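You operate a simulated robot arm through the tools that you are given. There is no shell and no other tool.

You are at the controls of a simulated robot arm. One attempt, no reset.

JOB
Give the shaker crank two turns, then get the fan going again.
Fine: fan off and damper shut before cranking, damper open again after; the display ends on GOOD.

The check looks at the end state, three seconds after you hand in, the way a careful person would. Anything else that was tipped, shoved, dropped, spilled or broken makes it a failure.

ROBOT AND FRAMES
A 6-joint arm with a two-finger gripper, fixed in place. Base frame: the origin is on the floor under the middle of its stand, x ahead of it, y to its left, z up. Readings come in mm, degrees, newtons and seconds.
It reaches about 1206 mm from its shoulder. Its first joint turns from -166.0 to 166.0 degrees. Payload 2.45 kg.
Tool frame: the origin (TCP) lies between the finger pads and is the grasp point; the fingertips stand 20 mm ahead of it; z points along the fingers, y is the line along which they close. The gripper opens to 140 mm; its body begins 168 mm behind the TCP.
Orientation is told as [roll, pitch, yaw] about the base's x, y, z axes, in that order, counted from this pose: with the fingers straight down and closing along the base's y, the tool's x points along the base's -x, its y along +y and its z along -z.

CONTROLS
- The arm moves only by the tool move_arm. Its argument "plan" is a list of rows, each a list of 7 numbers: the turn, a rotation vector about the base's x, y, z in units of 45 degrees (1.0 is 45 degrees), then the shift along the base's x, y, z in units of 500 mm (1.0 is 500 mm), then the opening, from 0 (shut) to 1 (fully open). In form: [[ax, ay, az, x, y, z, claw], ...]. A call has 1 to 20 rows; each row is the pose to reach, as a shift and turn from the pose commanded when the call began. A call with a number of a shift or a turn outside -1 to 1 is refused whole. A row lasts 0.2 s, in which the tool goes at most 50 mm and 8.6 degrees; a call with a longer step from one row to the next is refused whole, and so is a gripper value outside its range. Where a pose cannot be reached the arm comes as near as it can. A force on the tool above 90 N (or 10 N above the force at the start of the call, whichever is more), or a blocked arm, ends the call early, and 0.2 s more pass. Each finger travels about 45 mm/s and halts on what it meets, pressing with about 41 N; the grip force reading is that of the motor and also rises with nothing between the fingers. The clock runs only during rows and for 0.2 s after the last one: add rows that repeat a pose to give the fingers time. It gives the time, the measured TCP pose, the force on the tool (base axes), the opening and the grip force at its end, in the units of the frame above (readings bear some noise), with the torque about the TCP (base axes, N m) and any sound that the robot's microphone picked up, and new pictures: "pictures" is both (left out), scene, wrist or none.
- Cameras (640 x 400 px; columns grow to the right, rows downward): "scene" is fixed at [218.6, -650.9, 1279.7]; the picture's right is [0.94, -0.33, 0.00], its down [-0.12, -0.34, -0.93] and it looks along [0.31, 0.88, -0.36] (base axes); focal length 316 px, centre (320, 200). "wrist" rides on the gripper at [78, 11, -209] in the tool frame; the picture's right is [-0.14, 0.99, 0.00], its down [-0.92, -0.13, -0.37] and it looks along [-0.37, -0.05, 0.93] (tool axes); focal length 280 px, centre (320, 200). There is no depth. A picture from a camera that has moved, and an enlarged one, comes with that camera's place and axes in the base frame and with its lens.
- inspect(camera, box): a new picture of the part [left, top, right, bottom] of that camera's present view, enlarged. The clock stands still meanwhile.
- finish_job(): hands the job in; it is judged then, once.

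Nothing tells you positions but the pictures and the camera data. Unless the task says otherwise, let go and move clear before handing in.

The tools are called after "Request:" by a JSON object that holds its "api" and its "payload". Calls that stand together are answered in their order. move_arm: Moves the arm, as the interface text tells. Its arguments: {"type":"object","properties":{"plan":{"type":"array","items":{"type":"array","items":{"type":"number"}}},"pictures":{"type":"string","enum":["both","scene","wrist","none"]}},"required":["plan"]} The other tools are called the same way: inspect (camera, box) takes an enlarged picture of a part of a camera's view; finish_job () hands the job in.

At the start:

```text
clock: 0.0
tool_pos: [563.7, 64.7, 1021.0]
ee_rot: [0.0, 0.0, 0.0]
wrist_force: [-0.5, -0.1, -0.8]
torque: [0.01, 0.01, 0.01]
opening: 140.0
finger_force: 0.0
```

scene: 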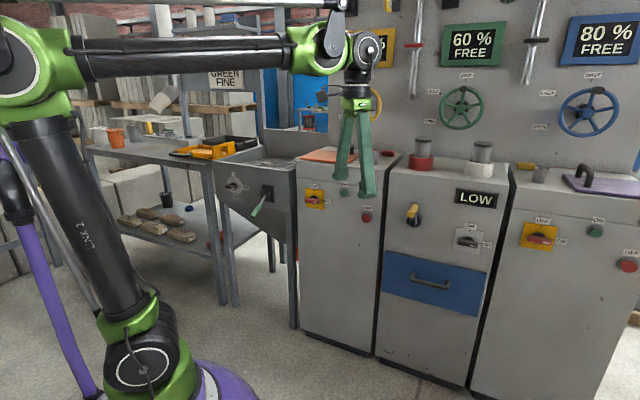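
wrist: 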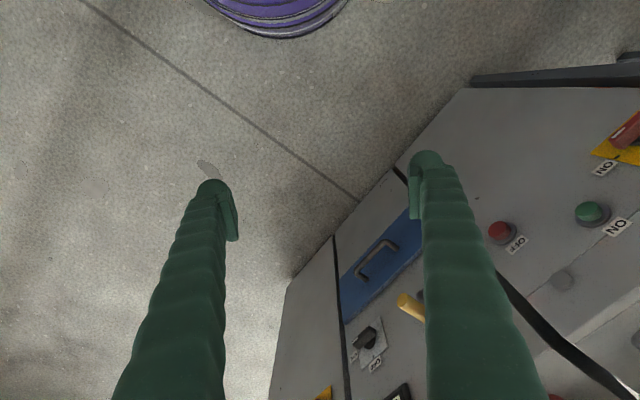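

I see a row of grey cabinets with switches, buttons, valves and displays; I'm going to look closely at each part before moving anything.

Request:
{"api": "inspect", "payload": {"camera": "scene", "box": [290, 130, 510, 270]}}

Request:
{"api": "inspect", "payload": {"camera": "scene", "box": [490, 130, 640, 290]}}

Request:
{"api": "inspect", "payload": {"camera": "scene", "box": [350, 0, 640, 180]}}

Request:
{"api": "inspect", "payload": {"camera": "scene", "box": [160, 60, 400, 240]}}

Request:
{"api": "inspect", "payload": {"camera": "wrist", "box": [280, 60, 640, 400]}}

```text
2.86 times, centred on (400, 200) of scene
camera zoom: at [218.6, -650.9, 1279.7], right [0.94, -0.33, 0.0], down [-0.12, -0.34, -0.93], along [0.31, 0.88, -0.36], focal length 904 px, centre (91, 200)
```

zoom: 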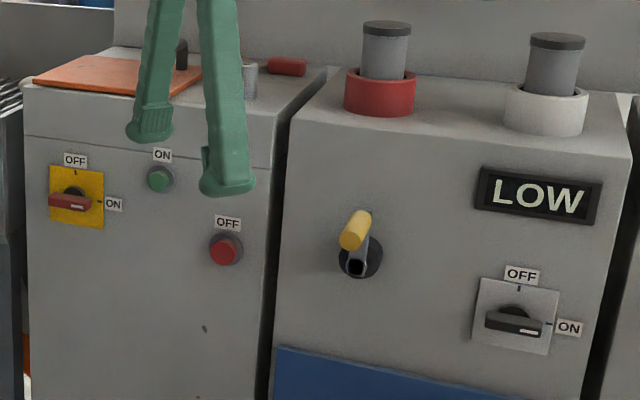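

```text
2.50 times, centred on (565, 210) of scene
camera zoom: at [218.6, -650.9, 1279.7], right [0.94, -0.33, 0.0], down [-0.12, -0.34, -0.93], along [0.31, 0.88, -0.36], focal length 790 px, centre (-292, 175)
```

zoom: 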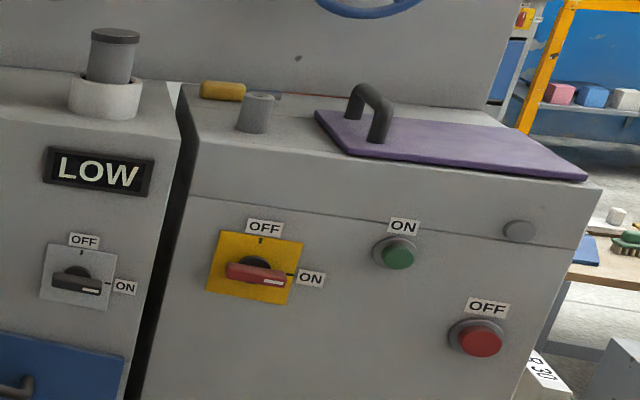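

```text
2.21 times, centred on (495, 90) of scene
camera zoom: at [218.6, -650.9, 1279.7], right [0.94, -0.33, 0.0], down [-0.12, -0.34, -0.93], along [0.31, 0.88, -0.36], focal length 698 px, centre (-66, 443)
```

zoom: 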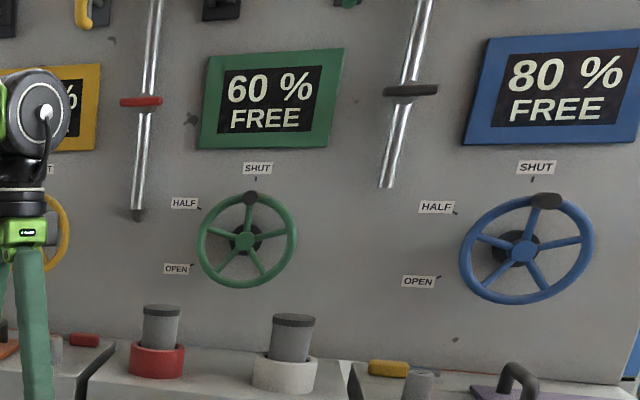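

```text
2.22 times, centred on (280, 150) of scene
camera zoom: at [218.6, -650.9, 1279.7], right [0.94, -0.33, 0.0], down [-0.12, -0.34, -0.93], along [0.31, 0.88, -0.36], focal length 703 px, centre (409, 311)
```

zoom: 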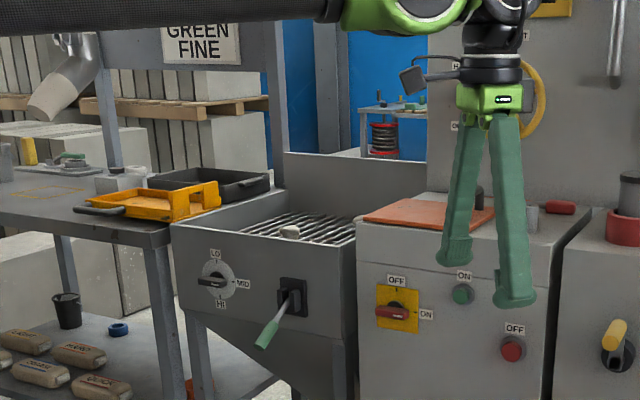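

```text
1.18 times, centred on (460, 230) of wrist
camera zoom: at [484.9, 76.7, 1230.6], right [0.14, 0.99, 0.0], down [0.92, -0.13, 0.37], along [0.37, -0.05, -0.93], focal length 330 px, centre (155, 165)
```

zoom: 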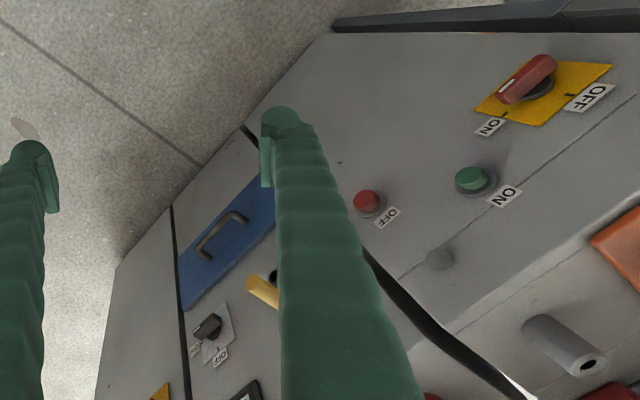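

I take the centre cabinet (yellow-handled crank near [844, 180, 857], LOW display, small OFF/ON switch) to be the shaker/fan unit, but I still need to find the damper. I'll turn the wrist toward the cabinets to look at them head-on.

Request:
{"api": "move_arm", "payload": {"plan": [[0, 0, 0.19, 0, 0, 0.03, 1], [0, 0, 0.38, 0, 0, 0.06, 1], [0, 0, 0.57, 0, 0, 0.1, 1], [0, 0, 0.76, 0, 0, 0.14, 1], [0, 0, 0.95, 0, 0, 0.18, 1], [0, 0, 1.0, 0, 0, 0.2, 1]]}}

```text
clock: 1.4
tool_pos: [563.6, 63.4, 1119.9]
ee_rot: [0.1, 0.0, 45.1]
wrist_force: [-0.3, -0.1, 1.2]
torque: [0.02, -0.01, 0.0]
opening: 140.2
finger_force: 0.1
camera wrist: at [499.9, 17.8, 1330.1], right [-0.6, 0.8, 0.0], down [0.74, 0.56, 0.37], along [0.29, 0.22, -0.93], focal length 280 px, centre (320, 200)
```

scene: 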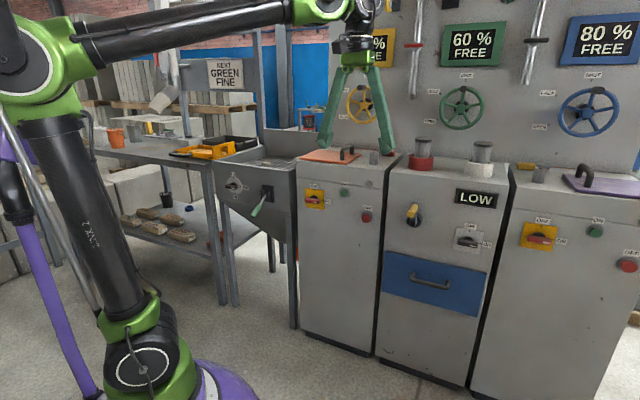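
wrist: 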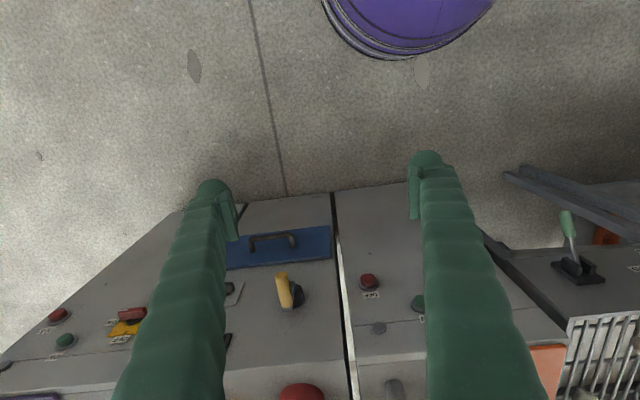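

The wrist is turned towards the cabinets; next I tilt the gripper up so the camera sees the cabinet fronts and the wall behind.

Request:
{"api": "move_arm", "payload": {"plan": [[0.13, -0.13, 0, 0, 0, 0, 1], [0.26, -0.26, 0, 0, 0, 0, 1], [0.39, -0.39, 0, 0, 0, 0, 1], [0.52, -0.52, 0, 0, 0, 0, 1], [0.65, -0.65, 0, 0, 0, 0, 1], [0.707, -0.707, 0, 0, 0, 0, 1]]}}

Request:
{"api": "move_arm", "payload": {"plan": [[0.13, -0.13, 0, 0, 0, 0, 1], [0.26, -0.26, 0, 0, 0, 0, 1], [0.39, -0.39, 0, 0, 0, 0, 1], [0.5, -0.5, 0, 0, 0, 0, 1]]}}

```text
clock: 2.8
tool_pos: [564.2, 65.1, 1122.5]
ee_rot: [-0.1, -45.1, 45.0]
wrist_force: [0.0, -0.1, 1.0]
torque: [-0.01, 0.0, 0.02]
opening: 140.0
finger_force: 0.0
camera wrist: at [411.7, -69.9, 1213.9], right [-0.63, 0.77, 0.1], down [0.36, 0.18, 0.91], along [0.68, 0.61, -0.4], focal length 280 px, centre (320, 200)
```

scene: 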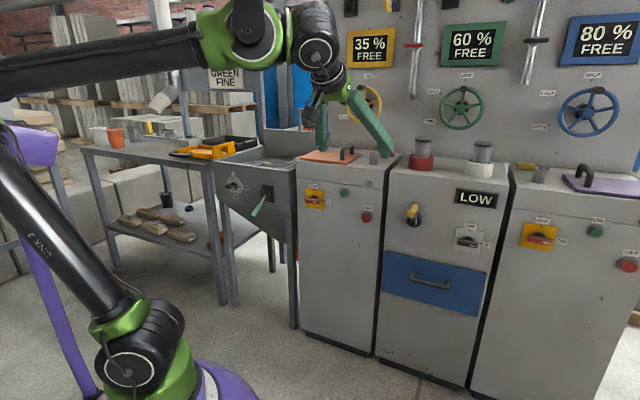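
wrist: 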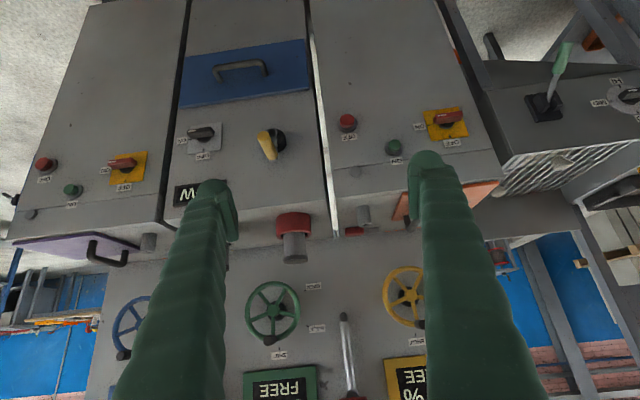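

```text
clock: 3.8
tool_pos: [561.4, 66.5, 1119.2]
ee_rot: [-0.1, -77.1, 45.1]
wrist_force: [-0.5, -0.4, 0.5]
torque: [0.01, -0.04, -0.06]
opening: 140.0
finger_force: 0.1
camera wrist: at [395.8, -81.7, 1091.4], right [-0.68, 0.72, 0.13], down [-0.02, -0.2, 0.98], along [0.73, 0.66, 0.15], focal length 280 px, centre (320, 200)
```

scene: 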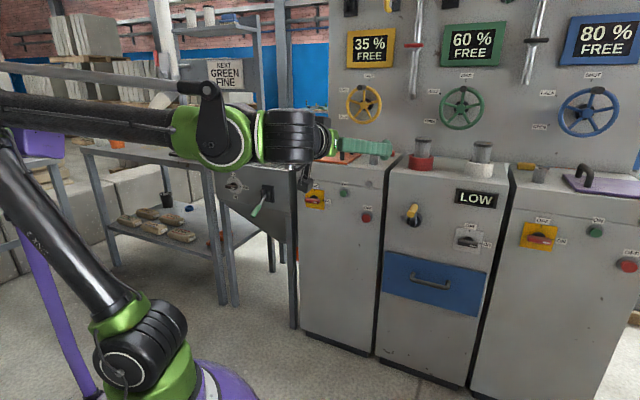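
wrist: 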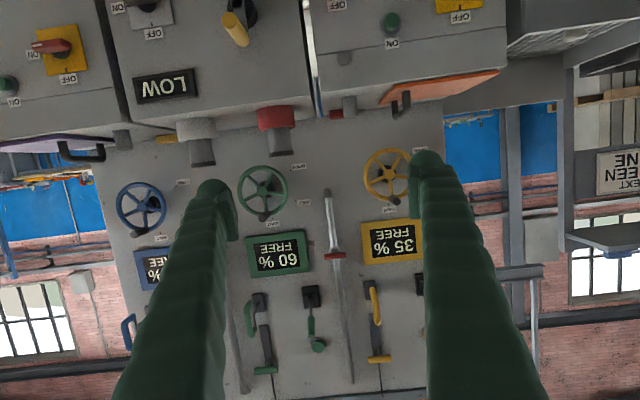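

I see three wheels with %-free displays and chutes above; the centre cabinet has the LOW display, small switch, crank and stubs. I'll zoom in on the wall details.

Request:
{"api": "inspect", "payload": {"camera": "wrist", "box": [90, 0, 320, 210]}}

Request:
{"api": "inspect", "payload": {"camera": "wrist", "box": [220, 130, 450, 400]}}

Request:
{"api": "inspect", "payload": {"camera": "scene", "box": [330, 0, 500, 180]}}

Request:
{"api": "inspect", "payload": {"camera": "scene", "box": [500, 0, 640, 180]}}

Request:
{"api": "inspect", "payload": {"camera": "scene", "box": [375, 130, 515, 270]}}

Request:
{"api": "inspect", "payload": {"camera": "scene", "box": [70, 40, 310, 240]}}

```text
1.90 times, centred on (205, 105) of wrist
camera zoom: at [395.8, -81.7, 1091.4], right [-0.68, 0.72, 0.13], down [-0.02, -0.2, 0.98], along [0.73, 0.66, 0.15], focal length 534 px, centre (539, 381)
```

zoom: 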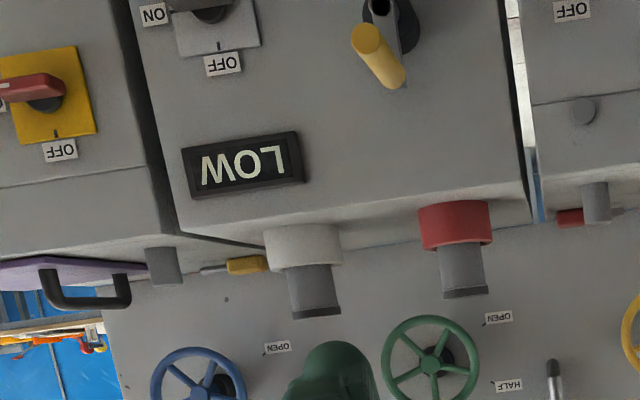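

```text
1.48 times, centred on (335, 265) of wrist
camera zoom: at [395.8, -81.7, 1091.4], right [-0.68, 0.72, 0.13], down [-0.02, -0.2, 0.98], along [0.73, 0.66, 0.15], focal length 415 px, centre (298, 104)
```

zoom: 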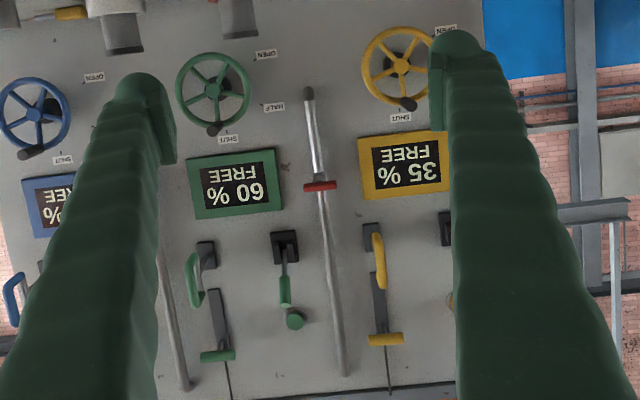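

```text
2.22 times, centred on (415, 90) of scene
camera zoom: at [218.6, -650.9, 1279.7], right [0.94, -0.33, 0.0], down [-0.12, -0.34, -0.93], along [0.31, 0.88, -0.36], focal length 703 px, centre (109, 444)
```

zoom: 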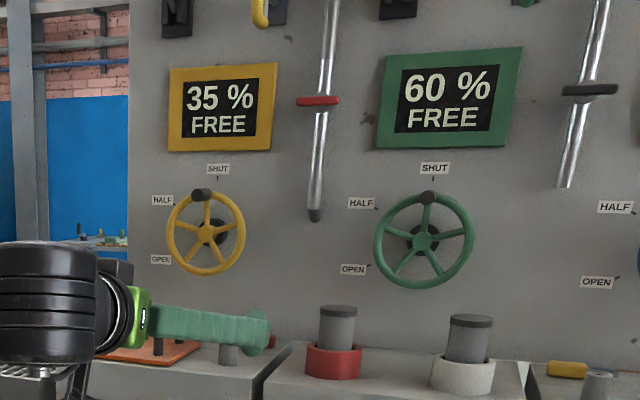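

```text
2.22 times, centred on (570, 90) of scene
camera zoom: at [218.6, -650.9, 1279.7], right [0.94, -0.33, 0.0], down [-0.12, -0.34, -0.93], along [0.31, 0.88, -0.36], focal length 703 px, centre (-236, 444)
```

zoom: 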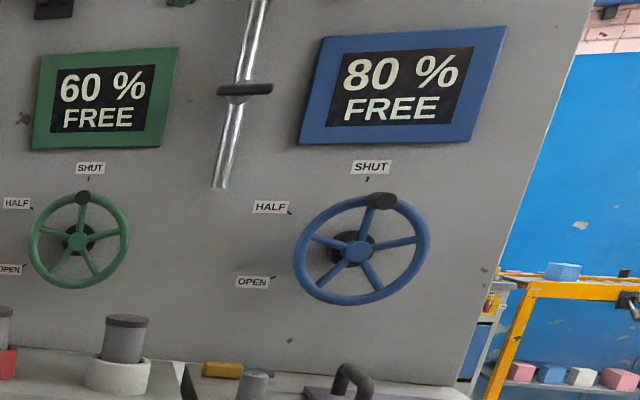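

```text
2.86 times, centred on (445, 200) of scene
camera zoom: at [218.6, -650.9, 1279.7], right [0.94, -0.33, 0.0], down [-0.12, -0.34, -0.93], along [0.31, 0.88, -0.36], focal length 904 px, centre (-37, 200)
```

zoom: 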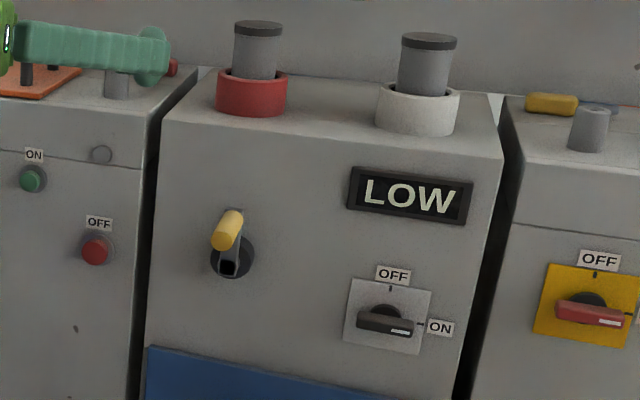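

```text
2.00 times, centred on (190, 140) of scene
camera zoom: at [218.6, -650.9, 1279.7], right [0.94, -0.33, 0.0], down [-0.12, -0.34, -0.93], along [0.31, 0.88, -0.36], focal length 632 px, centre (580, 320)
```

zoom: 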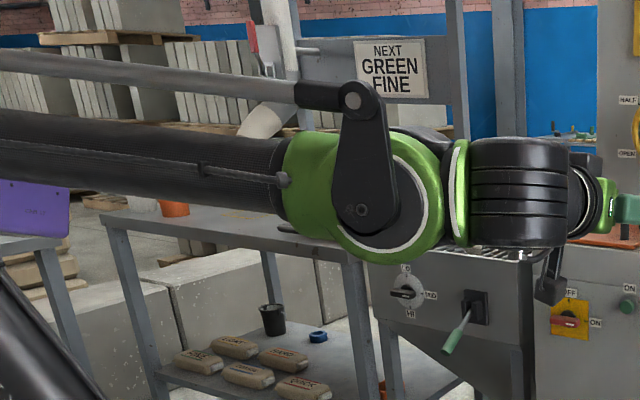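

The sign says NEXT GREEN FINE, and there's a duct with a red handle near the bench at upper left that could be a damper too. I'll swing the wrist camera to the left to see the bench, hopper and duct clearly.

Request:
{"api": "move_arm", "payload": {"plan": [[0, 0, 0.12, -0.05, 0.06, 0.01, 1], [0, 0, 0.25, -0.1, 0.12, 0.02, 1], [0, 0, 0.38, -0.15, 0.18, 0.04, 1], [0, 0, 0.5, -0.2, 0.24, 0.06, 1], [0, 0, 0.62, -0.25, 0.3, 0.08, 1], [0, 0, 0.74, -0.3, 0.36, 0.1, 1], [0, 0, 0.86, -0.35, 0.42, 0.12, 1], [0, 0, 1.0, -0.4, 0.48, 0.14, 1]]}}

```text
clock: 5.6
tool_pos: [367.3, 306.6, 1190.3]
ee_rot: [0.0, -76.8, 90.1]
wrist_force: [-0.5, -0.3, 0.2]
torque: [0.0, -0.04, -0.05]
opening: 140.0
finger_force: 0.2
camera wrist: at [354.2, 85.0, 1162.5], right [-0.99, 0.03, 0.13], down [0.13, -0.15, 0.98], along [0.05, 0.99, 0.14], focal length 280 px, centre (320, 200)
```

scene: 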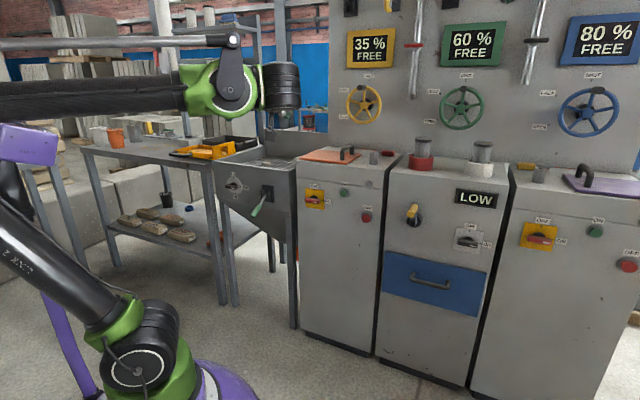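
wrist: 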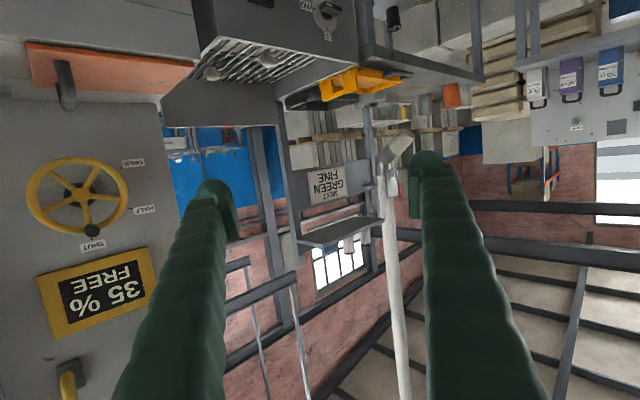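

Request:
{"api": "inspect", "payload": {"camera": "wrist", "box": [270, 80, 440, 260]}}

Request:
{"api": "inspect", "payload": {"camera": "wrist", "box": [440, 20, 640, 220]}}

Request:
{"api": "inspect", "payload": {"camera": "wrist", "box": [160, 0, 420, 140]}}

Request:
{"api": "inspect", "payload": {"camera": "wrist", "box": [0, 0, 240, 400]}}

```text
2.22 times, centred on (355, 170) of wrist
camera zoom: at [354.2, 85.0, 1162.5], right [-0.99, 0.03, 0.13], down [0.13, -0.15, 0.98], along [0.05, 0.99, 0.14], focal length 623 px, centre (242, 267)
```

zoom: 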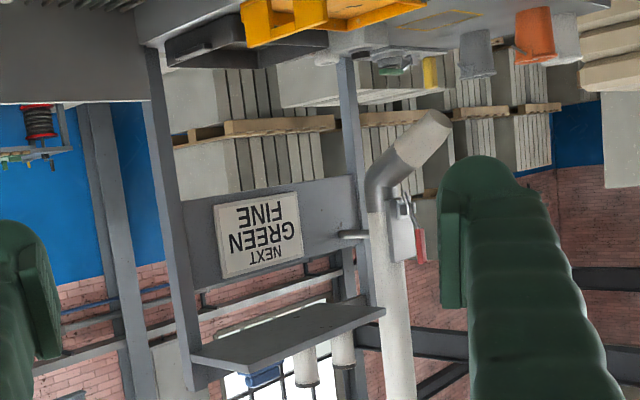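

```text
2.00 times, centred on (540, 120) of wrist
camera zoom: at [354.2, 85.0, 1162.5], right [-0.99, 0.03, 0.13], down [0.13, -0.15, 0.98], along [0.05, 0.99, 0.14], focal length 561 px, centre (-120, 360)
```

zoom: 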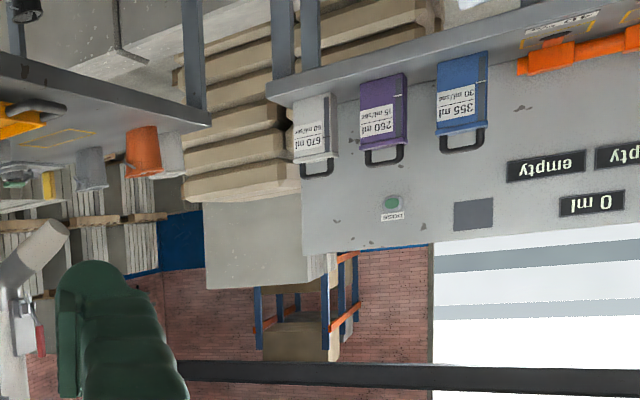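

```text
2.46 times, centred on (290, 70) of wrist
camera zoom: at [354.2, 85.0, 1162.5], right [-0.99, 0.03, 0.13], down [0.13, -0.15, 0.98], along [0.05, 0.99, 0.14], focal length 690 px, centre (394, 520)
```

zoom: 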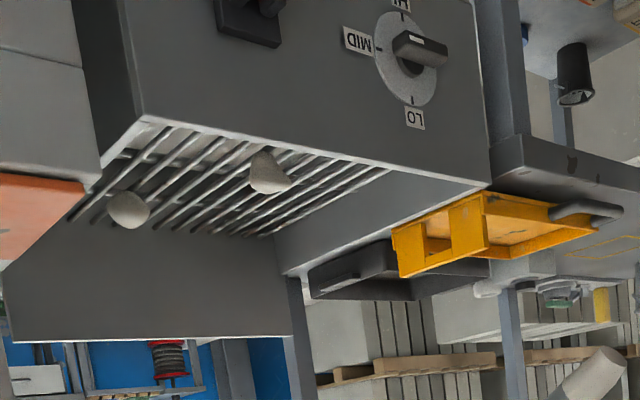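

```text
1.00 times, centred on (120, 200) of wrist (not enlarged: the box is as wide or as high as the picture)
camera zoom: at [354.2, 85.0, 1162.5], right [-0.99, 0.03, 0.13], down [0.13, -0.15, 0.98], along [0.05, 0.99, 0.14], focal length 280 px, centre (520, 200)
```

zoom: 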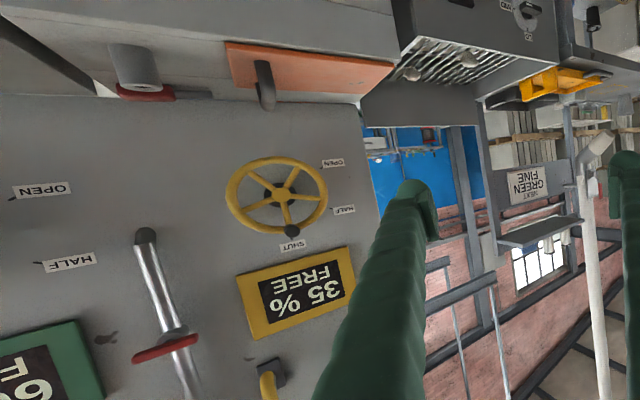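

The duct with the red handle triangulates to y≈1675, out of reach, so it isn't part of this job. I'll look at the upper wall and cabinet tops from higher up to find the actual damper.

Request:
{"api": "move_arm", "payload": {"plan": [[0, 0, -0.12, 0.03, -0.04, 0.04, 1], [0, 0, -0.25, 0.06, -0.08, 0.08, 1], [0, 0, -0.38, 0.09, -0.12, 0.12, 1], [0, 0, -0.5, 0.12, -0.16, 0.16, 1], [0, 0, -0.62, 0.15, -0.2, 0.2, 1], [0, 0, -0.74, 0.18, -0.24, 0.25, 1], [0, 0, -0.86, 0.2, -0.28, 0.3, 1], [0, 0, -1.0, 0.22, -0.32, 0.36, 1]]}}

```text
clock: 7.4
tool_pos: [475.2, 143.8, 1372.1]
ee_rot: [-0.1, -76.8, 45.0]
wrist_force: [1.0, 0.2, -0.1]
torque: [-0.01, 0.0, 0.03]
opening: 140.2
finger_force: 0.2
camera wrist: at [309.3, -4.1, 1343.6], right [-0.68, 0.72, 0.13], down [-0.02, -0.2, 0.98], along [0.74, 0.66, 0.14], focal length 280 px, centre (320, 200)
```

scene: 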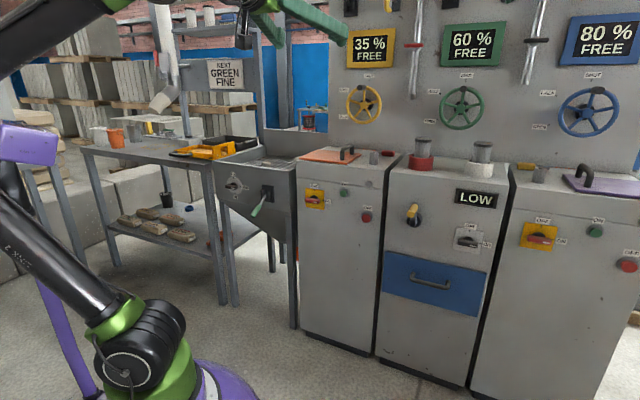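
wrist: 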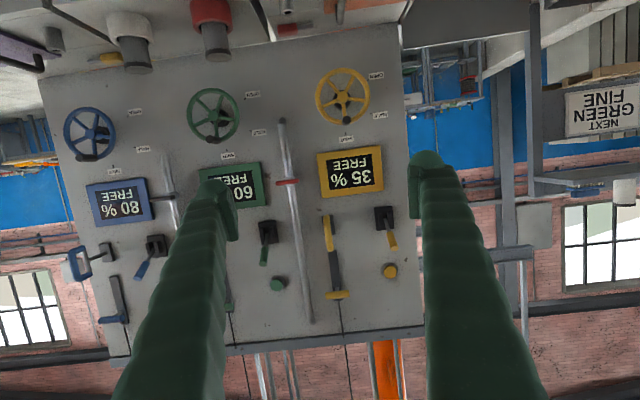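

Request:
{"api": "inspect", "payload": {"camera": "wrist", "box": [230, 120, 430, 350]}}

Request:
{"api": "inspect", "payload": {"camera": "wrist", "box": [30, 60, 250, 330]}}

Request:
{"api": "inspect", "payload": {"camera": "wrist", "box": [0, 0, 420, 110]}}

Request:
{"api": "inspect", "payload": {"camera": "scene", "box": [290, 140, 450, 240]}}

Request:
{"api": "inspect", "payload": {"camera": "scene", "box": [150, 130, 310, 330]}}

```text
1.74 times, centred on (330, 235) of wrist
camera zoom: at [309.3, -4.1, 1343.6], right [-0.68, 0.72, 0.13], down [-0.02, -0.2, 0.98], along [0.74, 0.66, 0.14], focal length 488 px, centre (303, 139)
```

zoom: 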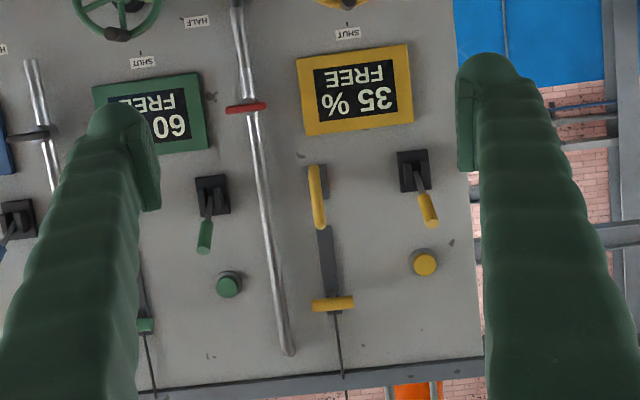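

```text
1.48 times, centred on (140, 195) of wrist
camera zoom: at [309.3, -4.1, 1343.6], right [-0.68, 0.72, 0.13], down [-0.02, -0.2, 0.98], along [0.74, 0.66, 0.14], focal length 415 px, centre (587, 207)
```

zoom: 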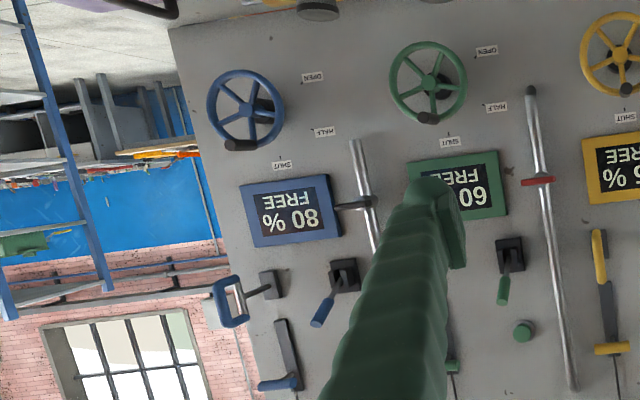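

```text
1.52 times, centred on (210, 55) of wrist
camera zoom: at [309.3, -4.1, 1343.6], right [-0.68, 0.72, 0.13], down [-0.02, -0.2, 0.98], along [0.74, 0.66, 0.14], focal length 427 px, centre (488, 421)
```

zoom: 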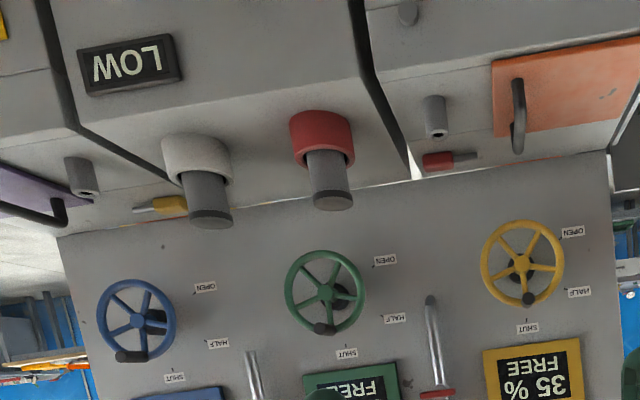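

```text
4.00 times, centred on (370, 190) of scene
camera zoom: at [218.6, -650.9, 1279.7], right [0.94, -0.33, 0.0], down [-0.12, -0.34, -0.93], along [0.31, 0.88, -0.36], focal length 1265 px, centre (120, 240)
```

zoom: 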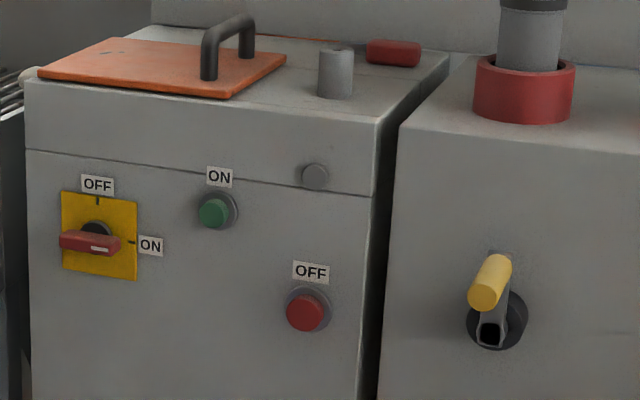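

```text
2.00 times, centred on (230, 230) of scene
camera zoom: at [218.6, -650.9, 1279.7], right [0.94, -0.33, 0.0], down [-0.12, -0.34, -0.93], along [0.31, 0.88, -0.36], focal length 632 px, centre (500, 140)
```

zoom: 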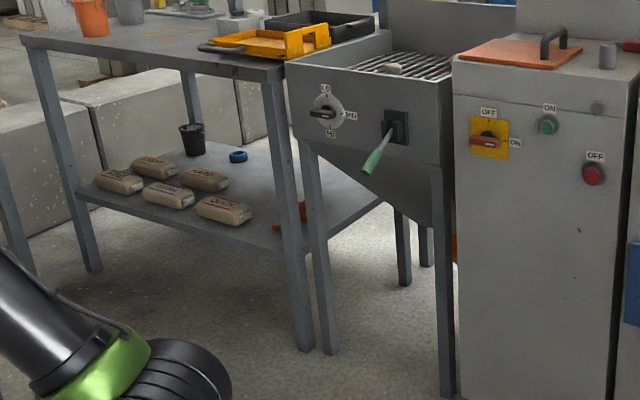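

The upper wall controls and wheels are at or beyond the reach limit, so the damper must be something nearer. I'll look at the cabinet tops from above, then look around the rest of the cell.

Request:
{"api": "move_arm", "payload": {"plan": [[-0.13, 0.13, 0, 0.02, 0.03, 0.0, 1], [-0.26, 0.26, 0, 0.06, 0.08, 0.0, 1], [-0.39, 0.39, 0, 0.1, 0.13, 0.0, 1], [-0.52, 0.52, 0, 0.14, 0.18, 0.0, 1], [-0.6, 0.6, 0, 0.18, 0.23, 0.0, 1]]}}

```text
clock: 8.6
tool_pos: [563.2, 259.0, 1373.2]
ee_rot: [0.0, -38.5, 45.0]
wrist_force: [-0.8, 0.1, 0.7]
torque: [0.0, -0.09, -0.01]
opening: 140.1
finger_force: 0.1
camera wrist: at [418.9, 132.9, 1487.4], right [-0.62, 0.78, 0.09], down [0.44, 0.26, 0.86], along [0.65, 0.58, -0.5], focal length 280 px, centre (320, 200)
```

scene: 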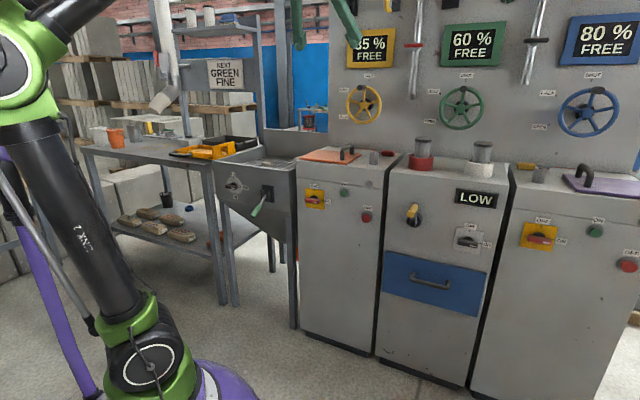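
wrist: 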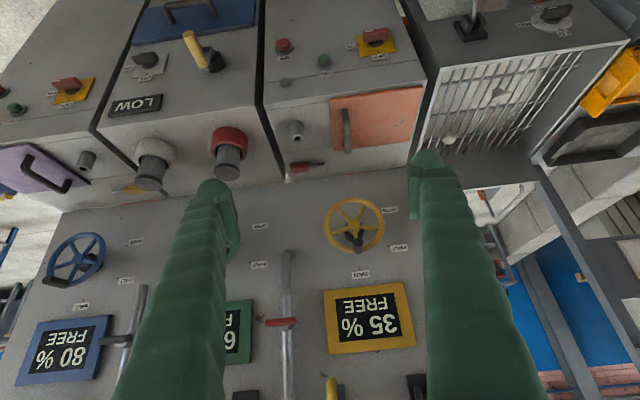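

Request:
{"api": "inspect", "payload": {"camera": "wrist", "box": [60, 70, 340, 210]}}

Request:
{"api": "inspect", "payload": {"camera": "wrist", "box": [240, 0, 440, 210]}}

Request:
{"api": "inspect", "payload": {"camera": "wrist", "box": [410, 0, 640, 180]}}

Request:
{"api": "inspect", "payload": {"camera": "wrist", "box": [0, 0, 260, 210]}}

```text
2.29 times, centred on (200, 140) of wrist
camera zoom: at [418.9, 132.9, 1487.4], right [-0.62, 0.78, 0.09], down [0.44, 0.26, 0.86], along [0.65, 0.58, -0.5], focal length 641 px, centre (594, 337)
```

zoom: 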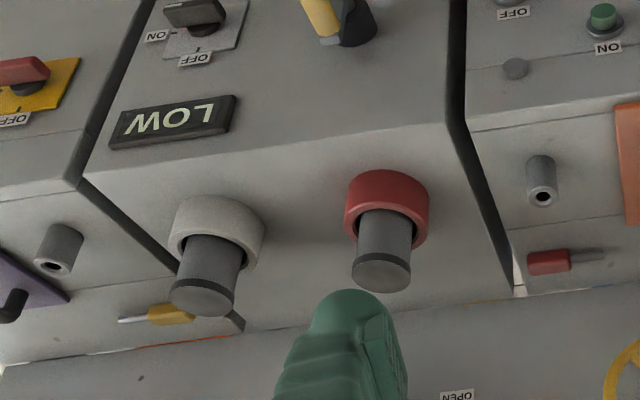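

```text
1.90 times, centred on (340, 105) of wrist
camera zoom: at [418.9, 132.9, 1487.4], right [-0.62, 0.78, 0.09], down [0.44, 0.26, 0.86], along [0.65, 0.58, -0.5], focal length 534 px, centre (282, 381)
```

zoom: 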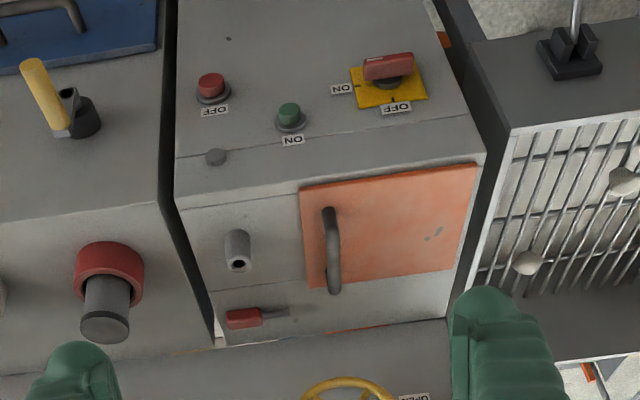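

```text
2.22 times, centred on (525, 90) of wrist
camera zoom: at [418.9, 132.9, 1487.4], right [-0.62, 0.78, 0.09], down [0.44, 0.26, 0.86], along [0.65, 0.58, -0.5], focal length 623 px, centre (-136, 444)
```

zoom: 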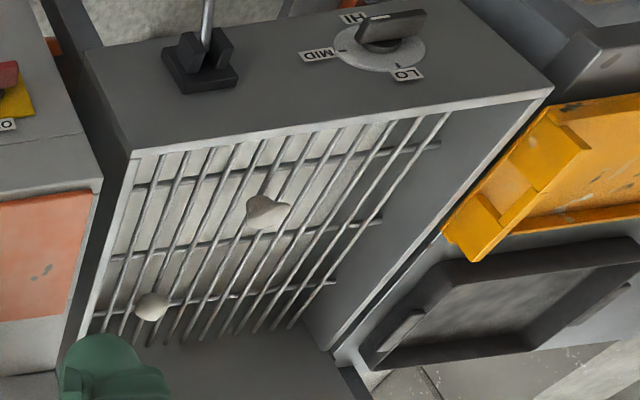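

```text
1.90 times, centred on (130, 105) of wrist
camera zoom: at [418.9, 132.9, 1487.4], right [-0.62, 0.78, 0.09], down [0.44, 0.26, 0.86], along [0.65, 0.58, -0.5], focal length 534 px, centre (682, 381)
```

zoom: 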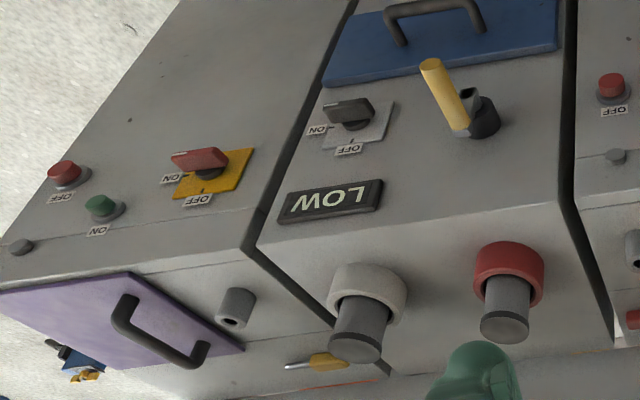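

Still no damper certain; the hopper with its green lever, the two capped stubs and the lids are candidates. I'll pan the wrist camera around the rest of the cell to see whether other equipment carries a damper, crank or fan.

Request:
{"api": "move_arm", "payload": {"plan": [[0, 0, -0.12, -0.01, -0.08, 0, 1], [0, 0, -0.25, -0.02, -0.16, 0, 1], [0, 0, -0.38, -0.03, -0.24, 0, 1], [0, 0, -0.5, -0.04, -0.32, 0, 1], [0, 0, -0.62, -0.05, -0.4, 0, 1], [0, 0, -0.74, -0.06, -0.48, 0, 1], [0, 0, -0.86, -0.08, -0.56, 0, 1], [0, 0, -1.0, -0.1, -0.64, 0, 1]]}}

Request:
{"api": "move_arm", "payload": {"plan": [[0, 0, -0.12, -0.02, -0.08, 0, 1], [0, 0, -0.25, -0.05, -0.16, 0, 1], [0, 0, -0.38, -0.08, -0.24, 0, 1], [0, 0, -0.5, -0.12, -0.32, 0, 1], [0, 0, -0.62, -0.16, -0.4, 0, 1], [0, 0, -0.74, -0.2, -0.48, 0, 1], [0, 0, -0.86, -0.25, -0.56, 0, 1], [0, 0, -1.0, -0.3, -0.64, 0, 1]]}}

```text
clock: 10.4
tool_pos: [514.9, -60.4, 1372.7]
ee_rot: [0.0, -38.6, 0.0]
wrist_force: [-0.3, -0.1, 0.2]
torque: [0.01, 0.02, 0.01]
opening: 139.8
finger_force: 0.1
camera wrist: at [322.4, -48.9, 1487.0], right [0.11, 0.99, 0.09], down [0.49, -0.13, 0.86], along [0.87, -0.05, -0.5], focal length 280 px, centre (320, 200)
```

scene: 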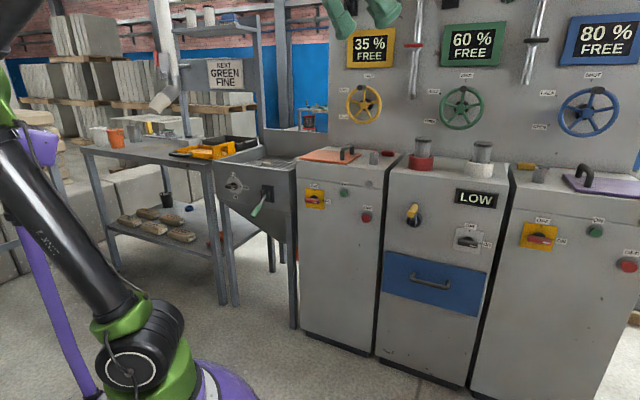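
wrist: 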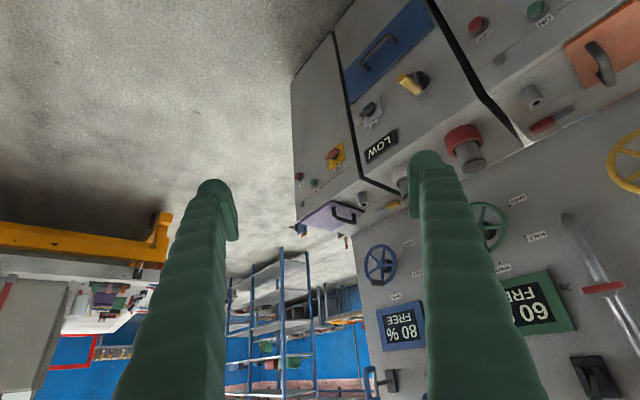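

```text
clock: 12.2
tool_pos: [365.5, -382.7, 1369.8]
ee_rot: [0.0, -38.6, -45.0]
wrist_force: [-0.1, 0.2, -0.1]
torque: [-0.01, -0.04, 0.01]
opening: 139.9
finger_force: 0.1
camera wrist: at [236.8, -238.5, 1484.0], right [0.78, 0.62, 0.09], down [0.25, -0.44, 0.86], along [0.57, -0.65, -0.5], focal length 280 px, centre (320, 200)
```

scene: 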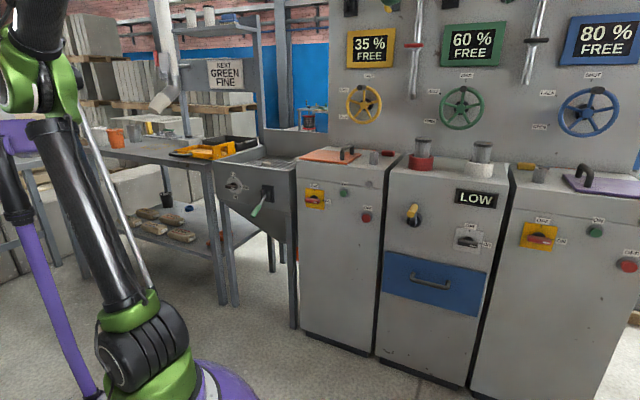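
wrist: 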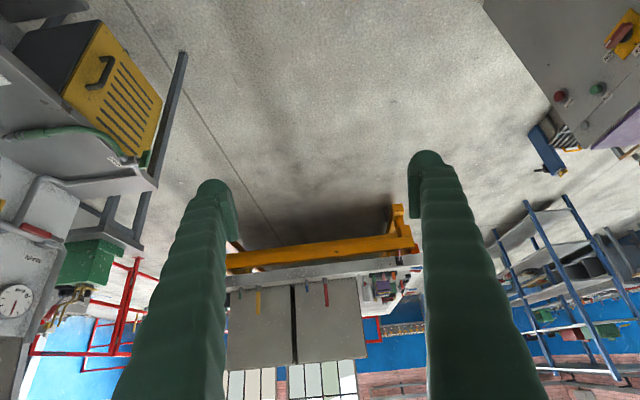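

Another station has come into view at the right: a yellow grilled box, a gauge and pipes. I'll keep turning to see it fully.

Request:
{"api": "move_arm", "payload": {"plan": [[0, 0, -0.12, -0.07, -0.03, 0, 1], [0, 0, -0.25, -0.14, -0.06, 0, 1], [0, 0, -0.38, -0.21, -0.09, 0, 1], [0, 0, -0.5, -0.28, -0.11, 0, 1], [0, 0, -0.62, -0.35, -0.13, 0, 1], [0, 0, -0.74, -0.42, -0.14, 0, 1], [0, 0, -0.86, -0.49, -0.15, 0, 1], [0, 0, -1.0, -0.56, -0.15, 0, 1]]}}

Request:
{"api": "move_arm", "payload": {"plan": [[0, 0, -0.12, -0.08, 0.02, 0, 1], [0, 0, -0.25, -0.16, 0.04, 0, 1], [0, 0, -0.38, -0.24, 0.06, 0, 1], [0, 0, -0.5, -0.32, 0.09, 0, 1], [0, 0, -0.62, -0.4, 0.12, 0, 1], [0, 0, -0.74, -0.47, 0.16, 0, 1], [0, 0, -0.86, -0.54, 0.2, 0, 1], [0, 0, -1.0, -0.6, 0.25, 0, 1]]}}

```text
clock: 14.0
tool_pos: [82.6, -453.6, 1371.5]
ee_rot: [0.0, -38.6, -90.1]
wrist_force: [0.2, 0.1, 0.0]
torque: [-0.01, 0.0, 0.0]
opening: 139.9
finger_force: 0.1
camera wrist: at [92.3, -260.6, 1486.5], right [0.99, -0.11, 0.09], down [-0.13, -0.49, 0.86], along [-0.05, -0.87, -0.5], focal length 280 px, centre (320, 200)
```

scene: 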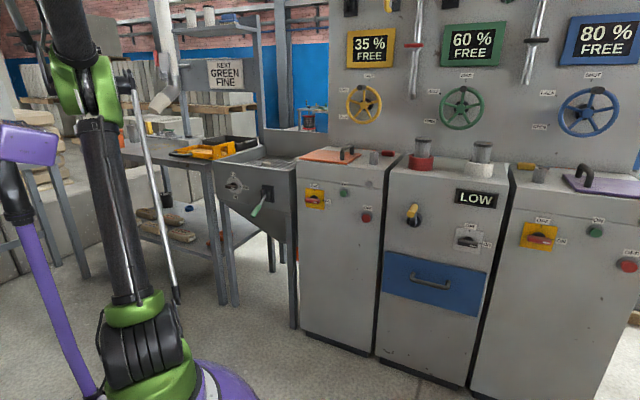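
wrist: 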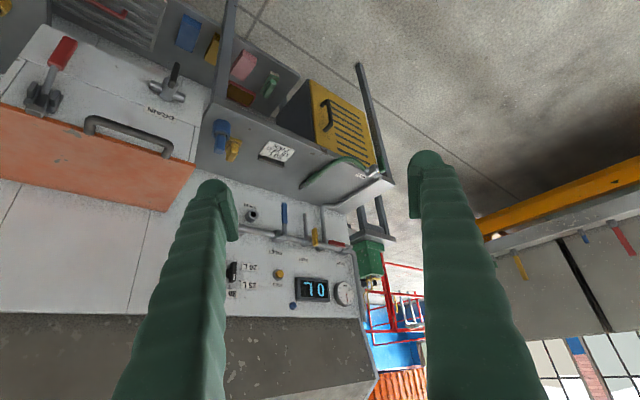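

```text
clock: 15.8
tool_pos: [-215.8, -330.6, 1374.1]
ee_rot: [0.0, -38.7, -135.1]
wrist_force: [0.7, 0.1, -0.9]
torque: [0.01, 0.03, -0.01]
opening: 139.8
finger_force: 0.0
camera wrist: at [-73.9, -201.7, 1488.2], right [0.62, -0.78, 0.09], down [-0.44, -0.25, 0.86], along [-0.65, -0.58, -0.5], focal length 280 px, centre (320, 200)
```

scene: 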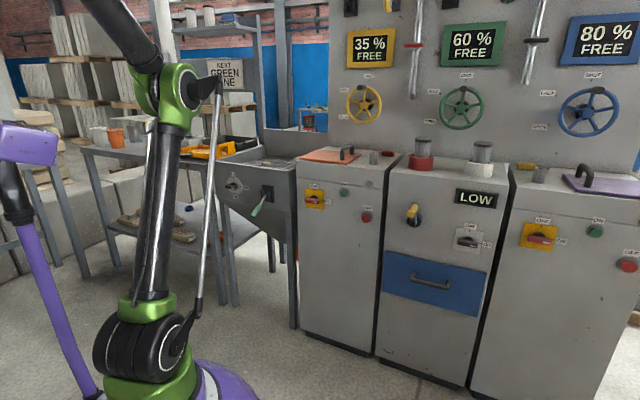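
wrist: 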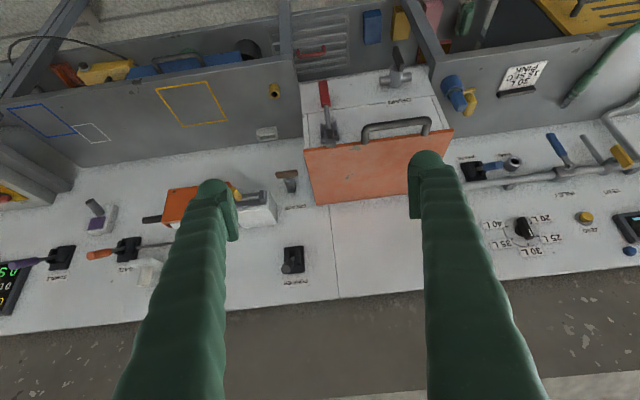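

There's a long white control panel here with many labelled levers; I'll read the labels to check whether damper/fan/shaker are here.

Request:
{"api": "inspect", "payload": {"camera": "wrist", "box": [430, 60, 640, 270]}}

Request:
{"api": "inspect", "payload": {"camera": "wrist", "box": [0, 160, 220, 320]}}

Request:
{"api": "inspect", "payload": {"camera": "wrist", "box": [200, 60, 440, 290]}}

Request:
{"api": "move_arm", "payload": {"plan": [[0, 0, -0.12, -0.05, 0.05, 0, 1], [0, 0, -0.25, -0.1, 0.1, 0, 1], [0, 0, -0.38, -0.14, 0.16, 0, 1], [0, 0, -0.5, -0.18, 0.22, 0, 1], [0, 0, -0.62, -0.22, 0.28, 0, 1], [0, 0, -0.74, -0.25, 0.34, 0, 1]]}}

```text
1.90 times, centred on (535, 165) of wrist
camera zoom: at [-73.9, -201.7, 1488.2], right [0.62, -0.78, 0.09], down [-0.44, -0.25, 0.86], along [-0.65, -0.58, -0.5], focal length 534 px, centre (-90, 267)
```

zoom: 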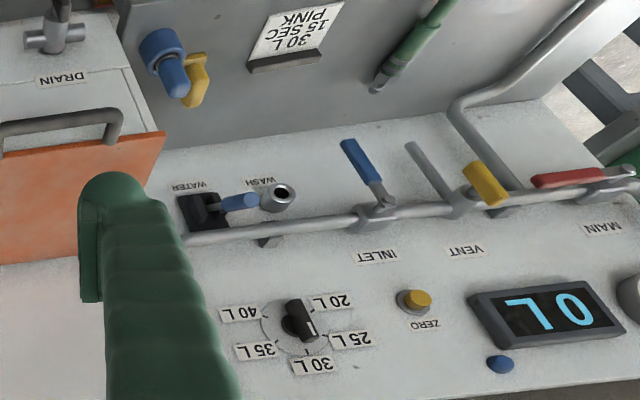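

```text
2.50 times, centred on (110, 240) of wrist
camera zoom: at [-73.9, -201.7, 1488.2], right [0.62, -0.78, 0.09], down [-0.44, -0.25, 0.86], along [-0.65, -0.58, -0.5], focal length 701 px, centre (845, 100)
```

zoom: 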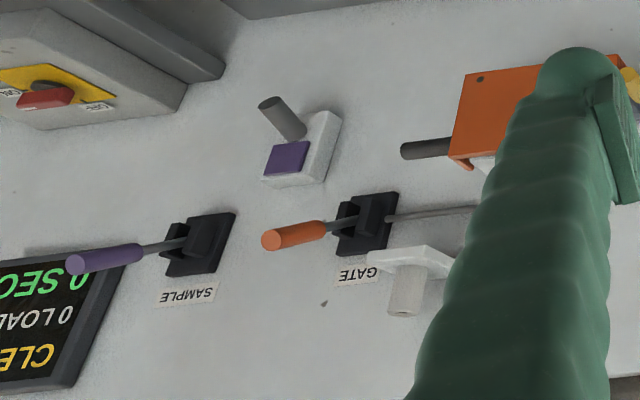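

```text
1.74 times, centred on (320, 175) of wrist
camera zoom: at [-73.9, -201.7, 1488.2], right [0.62, -0.78, 0.09], down [-0.44, -0.25, 0.86], along [-0.65, -0.58, -0.5], focal length 488 px, centre (320, 244)
```

zoom: 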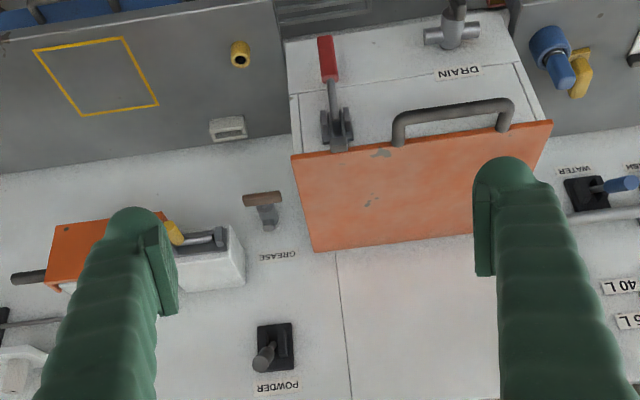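

```text
clock: 17.2
tool_pos: [-341.4, -160.4, 1372.7]
ee_rot: [0.0, -38.6, -168.5]
wrist_force: [0.6, 0.5, -0.1]
torque: [-0.01, 0.0, -0.02]
opening: 140.2
finger_force: 0.0
camera wrist: at [-152.9, -131.8, 1487.1], right [0.09, -0.99, 0.09], down [-0.5, 0.03, 0.86], along [-0.86, -0.12, -0.5], focal length 280 px, centre (320, 200)
```

scene: 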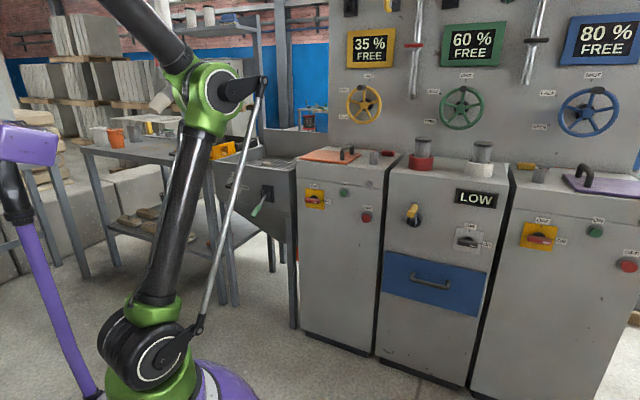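
wrist: 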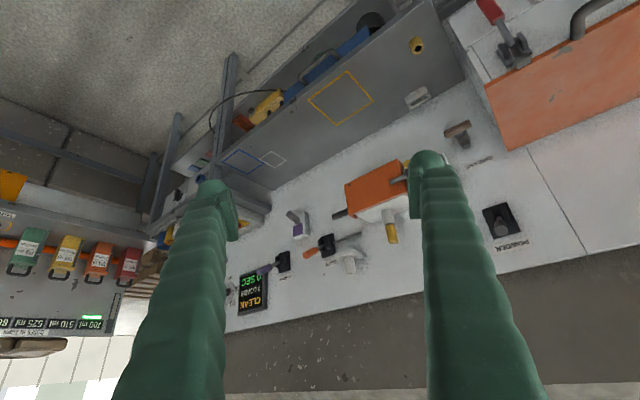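

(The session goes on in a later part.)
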